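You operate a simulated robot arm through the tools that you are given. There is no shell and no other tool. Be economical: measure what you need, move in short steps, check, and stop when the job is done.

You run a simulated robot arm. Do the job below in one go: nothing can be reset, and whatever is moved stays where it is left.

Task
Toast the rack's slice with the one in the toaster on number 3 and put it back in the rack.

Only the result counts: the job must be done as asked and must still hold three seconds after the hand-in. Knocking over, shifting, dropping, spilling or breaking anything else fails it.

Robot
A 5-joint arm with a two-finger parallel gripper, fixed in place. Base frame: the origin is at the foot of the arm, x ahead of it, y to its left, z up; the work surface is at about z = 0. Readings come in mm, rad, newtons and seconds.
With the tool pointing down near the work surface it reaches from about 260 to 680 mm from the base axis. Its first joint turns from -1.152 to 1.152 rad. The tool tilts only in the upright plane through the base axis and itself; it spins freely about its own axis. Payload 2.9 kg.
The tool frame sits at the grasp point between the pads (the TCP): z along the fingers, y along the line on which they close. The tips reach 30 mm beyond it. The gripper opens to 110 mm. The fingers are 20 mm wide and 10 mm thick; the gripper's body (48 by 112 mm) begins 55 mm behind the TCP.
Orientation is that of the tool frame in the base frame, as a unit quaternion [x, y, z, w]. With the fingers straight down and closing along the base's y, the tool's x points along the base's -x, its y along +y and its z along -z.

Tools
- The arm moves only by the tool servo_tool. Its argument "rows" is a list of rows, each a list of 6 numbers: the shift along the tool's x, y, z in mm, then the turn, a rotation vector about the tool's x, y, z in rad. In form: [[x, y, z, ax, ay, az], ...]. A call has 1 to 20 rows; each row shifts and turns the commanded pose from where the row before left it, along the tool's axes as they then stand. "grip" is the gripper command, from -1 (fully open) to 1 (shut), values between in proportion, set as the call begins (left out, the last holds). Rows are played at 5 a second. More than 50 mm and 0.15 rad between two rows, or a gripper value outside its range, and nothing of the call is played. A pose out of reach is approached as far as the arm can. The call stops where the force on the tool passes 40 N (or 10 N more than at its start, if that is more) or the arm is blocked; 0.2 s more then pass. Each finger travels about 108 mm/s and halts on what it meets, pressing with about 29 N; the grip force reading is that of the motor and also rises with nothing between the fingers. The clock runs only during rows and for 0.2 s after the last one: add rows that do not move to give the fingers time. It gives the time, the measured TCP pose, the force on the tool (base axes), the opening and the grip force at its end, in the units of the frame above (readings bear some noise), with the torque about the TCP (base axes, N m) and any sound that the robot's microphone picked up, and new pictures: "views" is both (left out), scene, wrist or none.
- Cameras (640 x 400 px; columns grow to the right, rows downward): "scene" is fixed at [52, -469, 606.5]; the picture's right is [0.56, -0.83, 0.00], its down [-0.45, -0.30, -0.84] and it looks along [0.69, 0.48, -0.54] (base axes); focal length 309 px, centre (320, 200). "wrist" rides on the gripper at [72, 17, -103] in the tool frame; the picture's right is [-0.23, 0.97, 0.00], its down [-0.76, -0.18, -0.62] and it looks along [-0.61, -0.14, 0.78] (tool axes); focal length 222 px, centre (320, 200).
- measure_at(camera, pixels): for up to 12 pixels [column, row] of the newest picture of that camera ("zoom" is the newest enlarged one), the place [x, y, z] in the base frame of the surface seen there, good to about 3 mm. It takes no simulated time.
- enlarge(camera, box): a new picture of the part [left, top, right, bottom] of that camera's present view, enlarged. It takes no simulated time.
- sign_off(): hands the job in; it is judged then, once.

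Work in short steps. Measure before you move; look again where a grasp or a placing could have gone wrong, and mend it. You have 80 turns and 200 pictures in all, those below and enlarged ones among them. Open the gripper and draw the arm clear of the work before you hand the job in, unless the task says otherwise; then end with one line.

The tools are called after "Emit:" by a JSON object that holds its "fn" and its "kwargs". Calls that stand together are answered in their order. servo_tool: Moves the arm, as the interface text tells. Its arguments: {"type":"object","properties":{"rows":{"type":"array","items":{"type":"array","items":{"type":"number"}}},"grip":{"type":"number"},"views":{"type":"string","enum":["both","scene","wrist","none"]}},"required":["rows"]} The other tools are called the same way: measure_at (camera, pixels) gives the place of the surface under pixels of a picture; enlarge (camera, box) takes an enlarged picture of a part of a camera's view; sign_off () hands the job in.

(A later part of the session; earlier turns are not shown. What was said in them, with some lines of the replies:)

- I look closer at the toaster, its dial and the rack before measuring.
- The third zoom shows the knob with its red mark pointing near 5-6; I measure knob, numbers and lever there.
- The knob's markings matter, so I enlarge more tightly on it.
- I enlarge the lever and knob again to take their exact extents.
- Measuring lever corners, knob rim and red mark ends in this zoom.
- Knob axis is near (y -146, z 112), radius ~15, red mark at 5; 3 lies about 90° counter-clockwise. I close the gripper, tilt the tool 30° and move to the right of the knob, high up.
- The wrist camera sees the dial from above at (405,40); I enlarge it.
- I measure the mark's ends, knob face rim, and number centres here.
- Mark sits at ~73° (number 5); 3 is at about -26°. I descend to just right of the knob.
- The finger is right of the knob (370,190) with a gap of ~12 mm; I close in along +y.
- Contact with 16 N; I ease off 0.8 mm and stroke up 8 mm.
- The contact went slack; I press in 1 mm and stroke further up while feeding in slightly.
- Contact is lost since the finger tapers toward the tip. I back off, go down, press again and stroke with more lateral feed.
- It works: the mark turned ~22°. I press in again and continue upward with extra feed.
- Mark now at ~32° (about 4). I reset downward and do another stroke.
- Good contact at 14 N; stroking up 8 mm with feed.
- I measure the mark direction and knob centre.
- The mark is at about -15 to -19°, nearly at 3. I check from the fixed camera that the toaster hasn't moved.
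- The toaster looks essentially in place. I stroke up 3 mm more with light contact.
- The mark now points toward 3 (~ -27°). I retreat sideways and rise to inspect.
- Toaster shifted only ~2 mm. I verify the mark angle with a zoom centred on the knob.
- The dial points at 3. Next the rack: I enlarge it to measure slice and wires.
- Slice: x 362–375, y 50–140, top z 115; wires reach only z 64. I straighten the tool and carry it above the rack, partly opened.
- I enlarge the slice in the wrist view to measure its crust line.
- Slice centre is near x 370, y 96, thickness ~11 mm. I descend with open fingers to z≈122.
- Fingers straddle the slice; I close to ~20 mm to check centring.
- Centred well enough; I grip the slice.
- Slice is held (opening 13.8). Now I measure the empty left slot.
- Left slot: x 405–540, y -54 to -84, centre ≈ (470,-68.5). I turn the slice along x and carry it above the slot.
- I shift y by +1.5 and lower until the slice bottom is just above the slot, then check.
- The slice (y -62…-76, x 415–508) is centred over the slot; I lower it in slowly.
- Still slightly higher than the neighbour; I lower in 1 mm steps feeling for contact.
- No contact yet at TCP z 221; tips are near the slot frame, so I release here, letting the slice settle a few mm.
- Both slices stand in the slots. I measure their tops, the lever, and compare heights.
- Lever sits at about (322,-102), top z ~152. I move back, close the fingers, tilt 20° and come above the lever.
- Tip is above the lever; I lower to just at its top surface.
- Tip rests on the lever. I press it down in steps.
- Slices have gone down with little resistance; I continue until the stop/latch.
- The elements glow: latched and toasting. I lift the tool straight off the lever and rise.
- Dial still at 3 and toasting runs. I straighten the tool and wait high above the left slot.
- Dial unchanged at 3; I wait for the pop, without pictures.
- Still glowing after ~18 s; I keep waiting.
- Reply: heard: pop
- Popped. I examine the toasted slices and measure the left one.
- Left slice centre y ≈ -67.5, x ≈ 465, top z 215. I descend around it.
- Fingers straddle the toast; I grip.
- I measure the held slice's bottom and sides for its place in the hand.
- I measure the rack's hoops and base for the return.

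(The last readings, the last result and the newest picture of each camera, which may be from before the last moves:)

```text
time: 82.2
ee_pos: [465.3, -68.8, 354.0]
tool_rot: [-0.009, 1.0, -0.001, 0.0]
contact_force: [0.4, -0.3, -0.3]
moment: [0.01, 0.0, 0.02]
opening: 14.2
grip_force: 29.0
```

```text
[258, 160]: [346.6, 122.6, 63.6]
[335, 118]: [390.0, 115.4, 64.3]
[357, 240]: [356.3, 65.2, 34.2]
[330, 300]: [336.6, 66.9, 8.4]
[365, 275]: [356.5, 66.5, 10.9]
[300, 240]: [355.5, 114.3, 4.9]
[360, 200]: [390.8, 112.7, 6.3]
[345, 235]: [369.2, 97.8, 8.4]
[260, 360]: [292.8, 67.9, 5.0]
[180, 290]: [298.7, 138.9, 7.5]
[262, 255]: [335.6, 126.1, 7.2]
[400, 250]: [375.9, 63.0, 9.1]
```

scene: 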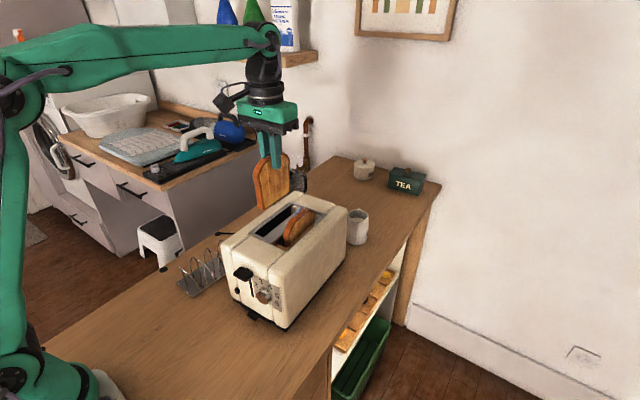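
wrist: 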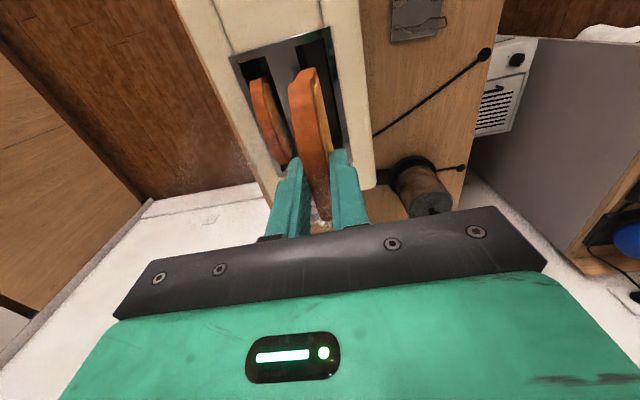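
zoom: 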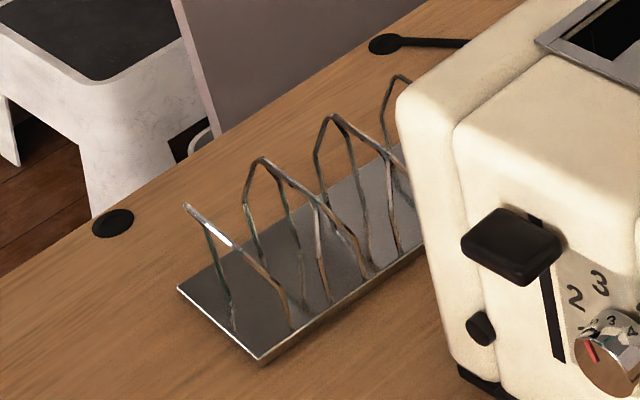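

The slot's base gap is x 357–376; I carry the toast back over the rack, turned as before.

Emit:
{"fn": "servo_tool", "kwargs": {"rows": [[23.1, 42.4, 0, 0, 0, 0], [23.1, 42.4, 0, 0, 0, 0], [23.1, 42.4, 0, 0, 0, 0], [23.1, 42.4, 0, 0, 0, 0], [0, 0, 0, 0, 0, 0.149], [0, 0, 0, 0, 0, 0.149], [0, 0, 0, 0, 0, 0.149], [0, 0, 0, 0, 0, 0.149], [0, 0, 0, 0, 0, 0.149], [0, 0, 0, 0, 0, 0.149], [0, 0, 0, 0, 0, 0.149], [0, 0, 0, 0, 0, 0.149], [0, 0, 0, 0, 0, 0.149], [0, 0, 0, 0, 0, 0.149], [0, 0, 0, 0, 0, 0.149], [0, 0, 0, 0, 0, 0]], "views": "none"}}

Emit:
{"fn": "servo_tool", "kwargs": {"rows": [[0, 0, 40, 0, 0, 0], [0, 0, 40, 0, 0, 0], [0, 0, 40, 0, 0, 0], [0, 0, 30, 0, 0, 0], [0, 0, 0, 0, 0, 0]]}}

Emit:
{"fn": "enlarge", "kwargs": {"camera": "scene", "box": [150, 190, 250, 300]}}

```text
time: 85.6
ee_pos: [371.6, 99.2, 352.4]
tool_rot: [0.726, 0.688, -0.001, -0.001]
contact_force: [0.2, 0.0, 0.0]
moment: [-0.02, 0.02, -0.05]
opening: 14.0
grip_force: 28.7
```

```text
time: 86.8
ee_pos: [370.9, 99.5, 200.5]
tool_rot: [0.725, 0.689, 0.0, 0.0]
contact_force: [0.4, -0.1, 0.1]
moment: [0.0, 0.01, 0.0]
opening: 14.1
grip_force: 29.5
```

scene: 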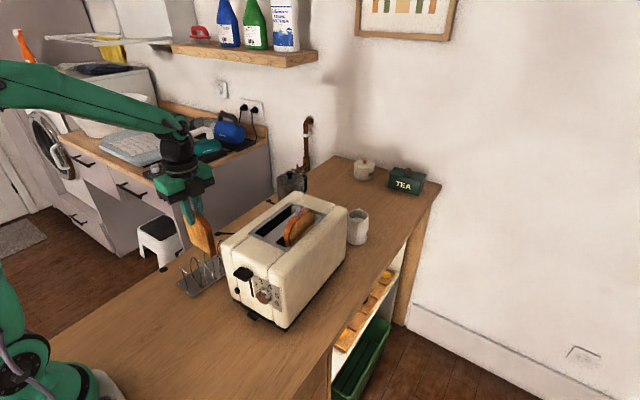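
wrist: 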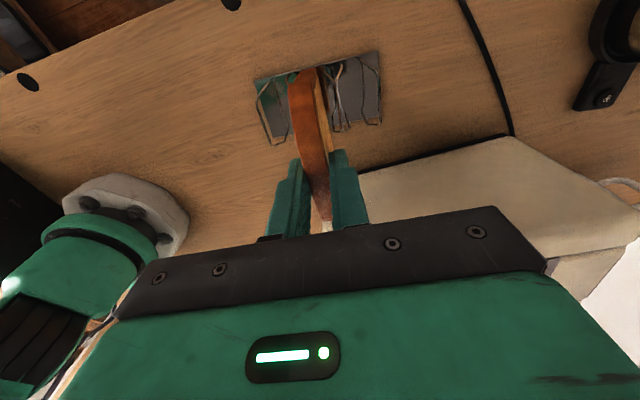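

```text
3.64 times, centred on (200, 245) of scene
```

zoom: 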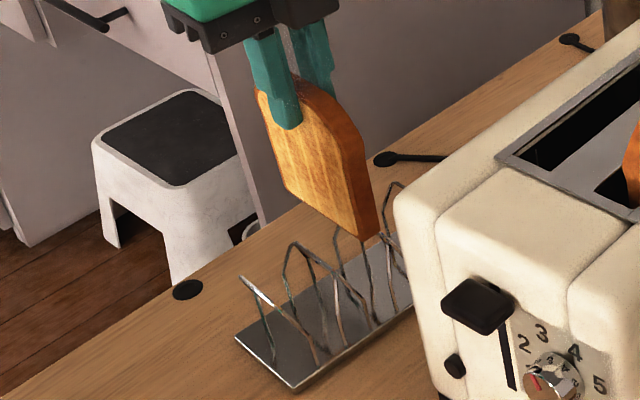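

Emit:
{"fn": "measure_at", "kwargs": {"camera": "zoom", "pixels": [[350, 225], [365, 235], [290, 180], [320, 205], [340, 150], [358, 150], [275, 130], [325, 160]]}}

```text
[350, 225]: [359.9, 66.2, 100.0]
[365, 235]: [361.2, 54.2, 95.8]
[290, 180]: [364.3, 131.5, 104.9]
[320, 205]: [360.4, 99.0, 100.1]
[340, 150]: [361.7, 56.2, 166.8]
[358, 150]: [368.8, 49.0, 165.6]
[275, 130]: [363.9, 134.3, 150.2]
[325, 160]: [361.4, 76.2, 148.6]
```

The pose matches the original to ~1 mm. I shift +0.8 in x and lower into the slot, slow at the end.

Emit:
{"fn": "servo_tool", "kwargs": {"rows": [[0, 0.8, 15, 0, 0, 0], [0, 0, 15, 0, 0, 0], [0, 0, 15, 0, 0, 0], [0, 0, 15, 0, 0, 0], [0, 0, 10, 0, 0, 0], [0, 0, 4, 0, 0, 0], [0, 0, 0, 0, 0, 0]], "views": "scene"}}

Emit:
{"fn": "enlarge", "kwargs": {"camera": "scene", "box": [150, 190, 250, 300]}}

```text
time: 88.4
ee_pos: [371.8, 100.5, 128.5]
tool_rot: [0.725, 0.689, 0.0, 0.0]
contact_force: [-0.7, -0.4, 0.0]
moment: [0.02, -0.04, 0.0]
opening: 14.1
grip_force: 29.0
```

scene: 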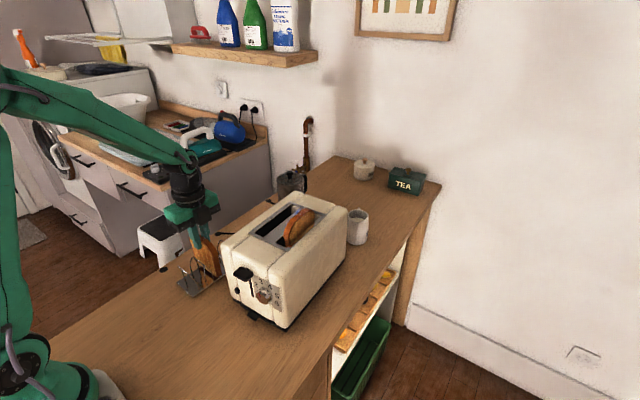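

```text
3.64 times, centred on (200, 245) of scene
```

zoom: 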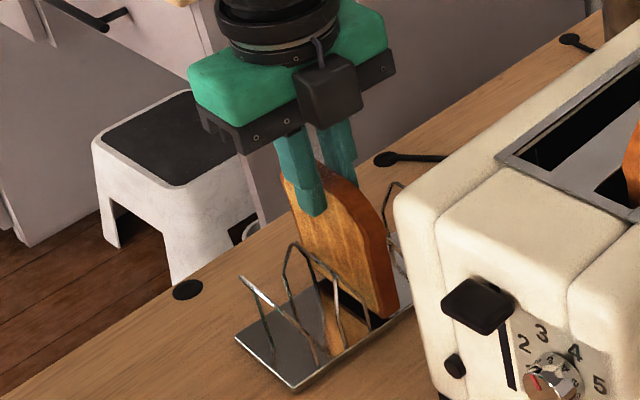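

The toast is between the hoops without contact; I lower in 1.5 mm steps until the base is felt.

Emit:
{"fn": "servo_tool", "kwargs": {"rows": [[0, 0, 1.5, 0, 0, 0], [0, 0, 1.5, 0, 0, 0], [0, 0, 1, 0, 0, 0], [0, 0, 0, 0, 0, 0]], "views": "none"}}

Emit:
{"fn": "servo_tool", "kwargs": {"rows": [[0, 0, 1, 0, 0, 0], [0, 0, 1, 0, 0, 0], [0, 0, 0, 0, 0, 0]], "views": "none"}}

Emit:
{"fn": "servo_tool", "kwargs": {"rows": [[0, 0, 1, 0, 0, 0], [0, 0, 0, 0, 0, 0]], "views": "none"}}

```text
time: 89.4
ee_pos: [372.0, 99.7, 123.9]
tool_rot: [0.725, 0.689, 0.0, 0.0]
contact_force: [-0.7, -0.1, -0.6]
moment: [-0.03, 0.02, 0.04]
opening: 14.0
grip_force: 29.2
```

```text
time: 90.2
ee_pos: [371.6, 99.3, 121.6]
tool_rot: [0.725, 0.688, 0.001, 0.0]
contact_force: [-0.2, 0.4, -1.0]
moment: [0.0, 0.04, 0.01]
opening: 13.9
grip_force: 29.1
```

```text
time: 90.8
ee_pos: [371.2, 99.6, 121.3]
tool_rot: [0.725, 0.689, 0.0, 0.0]
contact_force: [-0.3, -0.5, -1.5]
moment: [-0.01, -0.03, 0.01]
opening: 14.0
grip_force: 29.3
```

Emit:
{"fn": "servo_tool", "kwargs": {"rows": [[0, 0, 1, 0, 0, 0], [0, 0, 0, 0, 0, 0]], "views": "none"}}

Emit:
{"fn": "servo_tool", "kwargs": {"rows": [[0, 0, 1, 0, 0, 0], [0, 0, 0, 0, 0, 0]], "views": "scene"}}

Emit:
{"fn": "enlarge", "kwargs": {"camera": "scene", "box": [165, 220, 235, 300]}}

```text
time: 91.4
ee_pos: [371.3, 98.9, 120.1]
tool_rot: [0.725, 0.689, 0.0, 0.0]
contact_force: [0.5, 0.5, -0.1]
moment: [-0.02, 0.01, 0.01]
opening: 13.8
grip_force: 29.0
```

```text
time: 92.0
ee_pos: [372.4, 99.5, 118.4]
tool_rot: [0.725, 0.689, -0.001, 0.001]
contact_force: [0.1, -0.4, -0.1]
moment: [-0.03, 0.04, 0.0]
opening: 14.0
grip_force: 29.4
```

scene: 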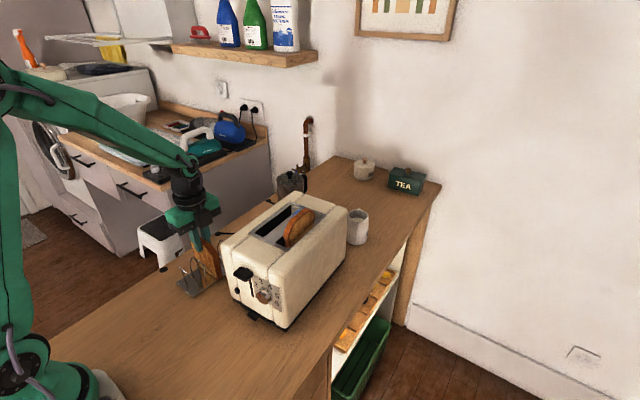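

```text
5.00 times, centred on (200, 260) of scene
```

zoom: 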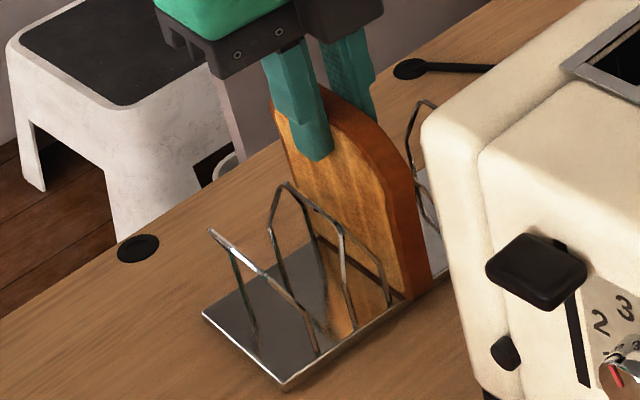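

Emit:
{"fn": "servo_tool", "kwargs": {"rows": [[0, 0, 1, 0, 0, 0], [0, 0, 0, 0, 0, 0]], "views": "none"}}

Emit:
{"fn": "servo_tool", "kwargs": {"rows": [[0, 0, 1, 0, 0, 0], [0, 0, 0, 0, 0, 0]], "views": "none"}}

Emit:
{"fn": "measure_at", "kwargs": {"camera": "zoom", "pixels": [[405, 290], [428, 285], [395, 180], [320, 100], [345, 110], [300, 185], [385, 230]]}}

```text
time: 92.6
ee_pos: [372.4, 100.6, 119.7]
tool_rot: [0.725, 0.689, 0.0, 0.001]
contact_force: [-2.9, -1.2, 15.3]
moment: [-0.18, 0.32, -0.04]
opening: 14.0
grip_force: 28.6
```

```text
time: 93.2
ee_pos: [372.9, 100.4, 117.5]
tool_rot: [0.725, 0.689, 0.001, 0.001]
contact_force: [-3.5, -0.1, 23.4]
moment: [0.07, 0.25, -0.07]
opening: 14.2
grip_force: 29.0
```

```text
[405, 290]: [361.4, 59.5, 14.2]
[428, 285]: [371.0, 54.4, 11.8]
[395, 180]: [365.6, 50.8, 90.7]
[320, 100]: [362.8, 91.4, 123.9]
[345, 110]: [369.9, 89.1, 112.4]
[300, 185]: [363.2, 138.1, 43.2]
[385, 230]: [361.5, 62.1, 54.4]
```

Base contact is felt (23 N); I relieve 2 mm and release to a moderate opening.

Emit:
{"fn": "servo_tool", "kwargs": {"rows": [[0, 0, -1.8, 0, 0, 0], [0, 0, 0, 0, 0, 0], [0, 0, 0, 0, 0, 0]], "views": "none"}}

Emit:
{"fn": "servo_tool", "kwargs": {"rows": [[0, 0, 0, 0, 0, 0], [0, 0, 0, 0, 0, 0], [0, 0, 0, 0, 0, 0]], "grip": 0.35, "views": "scene"}}

Emit:
{"fn": "enlarge", "kwargs": {"camera": "scene", "box": [165, 220, 235, 300]}}

```text
time: 94.0
ee_pos: [371.2, 98.7, 118.8]
tool_rot: [0.725, 0.689, -0.002, -0.001]
contact_force: [-0.5, 0.6, -0.7]
moment: [-0.02, 0.0, -0.04]
opening: 13.7
grip_force: 29.5
```

```text
time: 94.8
ee_pos: [372.8, 100.5, 119.3]
tool_rot: [0.725, 0.688, 0.0, 0.0]
contact_force: [-0.2, 0.3, 0.5]
moment: [0.01, -0.02, -0.03]
opening: 36.0
grip_force: 0.0
```

scene: 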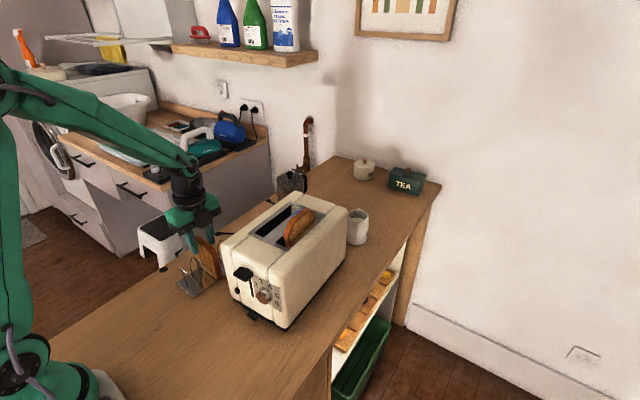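

```text
5.00 times, centred on (200, 260) of scene
```

zoom: 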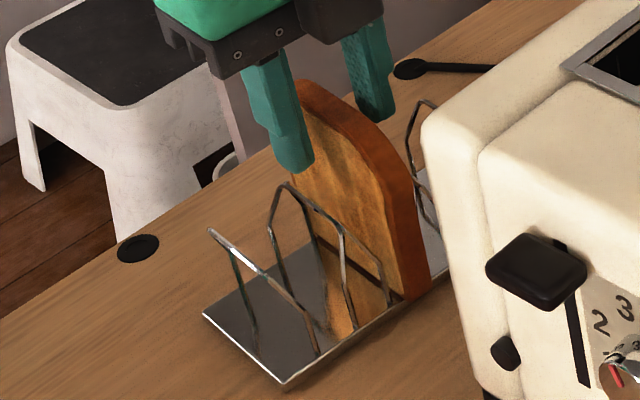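

The toast stands upright in the rack, free of the fingers. I withdraw straight up and open.

Emit:
{"fn": "servo_tool", "kwargs": {"rows": [[0, 0, -10, 0, 0, 0], [0, 0, -25, 0, 0, 0], [0, 0, -40, 0, 0, 0], [0, 0, -45, 0, 0, 0], [0, 0, -45, 0, 0, 0], [0, 0, -45, 0, 0, 0]], "views": "none"}}

Emit:
{"fn": "servo_tool", "kwargs": {"rows": [[0, 0, 0, 0, 0, 0], [0, 0, 0, 0, 0, 0], [0, 0, 0, 0, 0, 0], [0, 0, 0, 0, 0, 0]], "grip": -1, "views": "scene"}}

Emit:
{"fn": "enlarge", "kwargs": {"camera": "scene", "box": [160, 180, 380, 340]}}

```text
time: 96.2
ee_pos: [371.7, 101.2, 331.1]
tool_rot: [0.725, 0.689, 0.0, 0.001]
contact_force: [0.3, -0.4, 1.7]
moment: [-0.01, -0.02, -0.01]
opening: 35.5
grip_force: 0.1
```

```text
time: 97.2
ee_pos: [373.2, 100.8, 329.7]
tool_rot: [0.724, 0.69, 0.0, 0.0]
contact_force: [0.1, 0.4, -0.8]
moment: [0.01, 0.02, -0.02]
opening: 110.0
grip_force: 0.1
```

scene: 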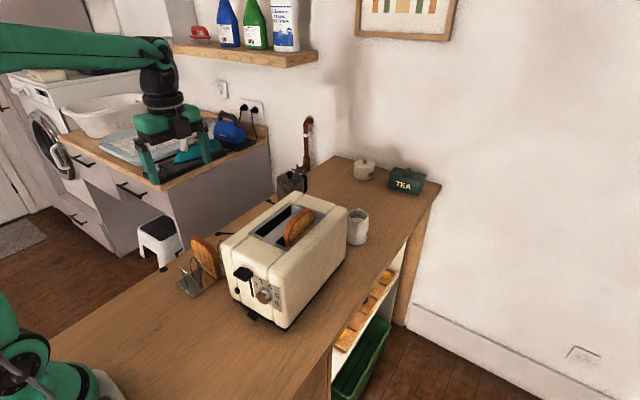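

```text
2.50 times, centred on (270, 260) of scene
```

zoom: 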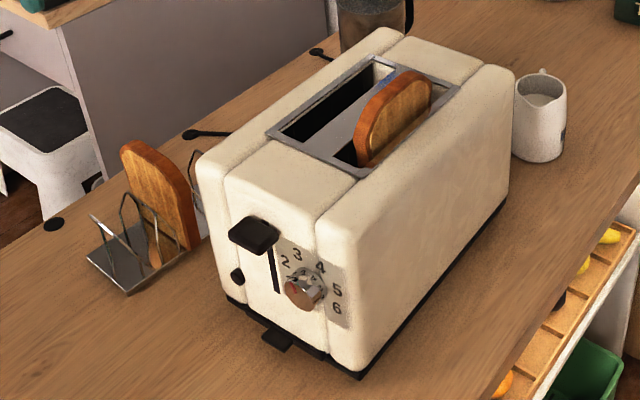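

The toast stands in the rack as before, the other slice sits in the toaster, the dial is at 3 and the arm is clear with the gripper open. I hand in.

Emit:
{"fn": "sign_off", "kwargs": {}}

```text
The job is handed in.
```

I toasted the rack's slice together with the toaster's own slice on number 3 and put it back upright in the rack; turning the dial shifted the toaster about 2 mm.
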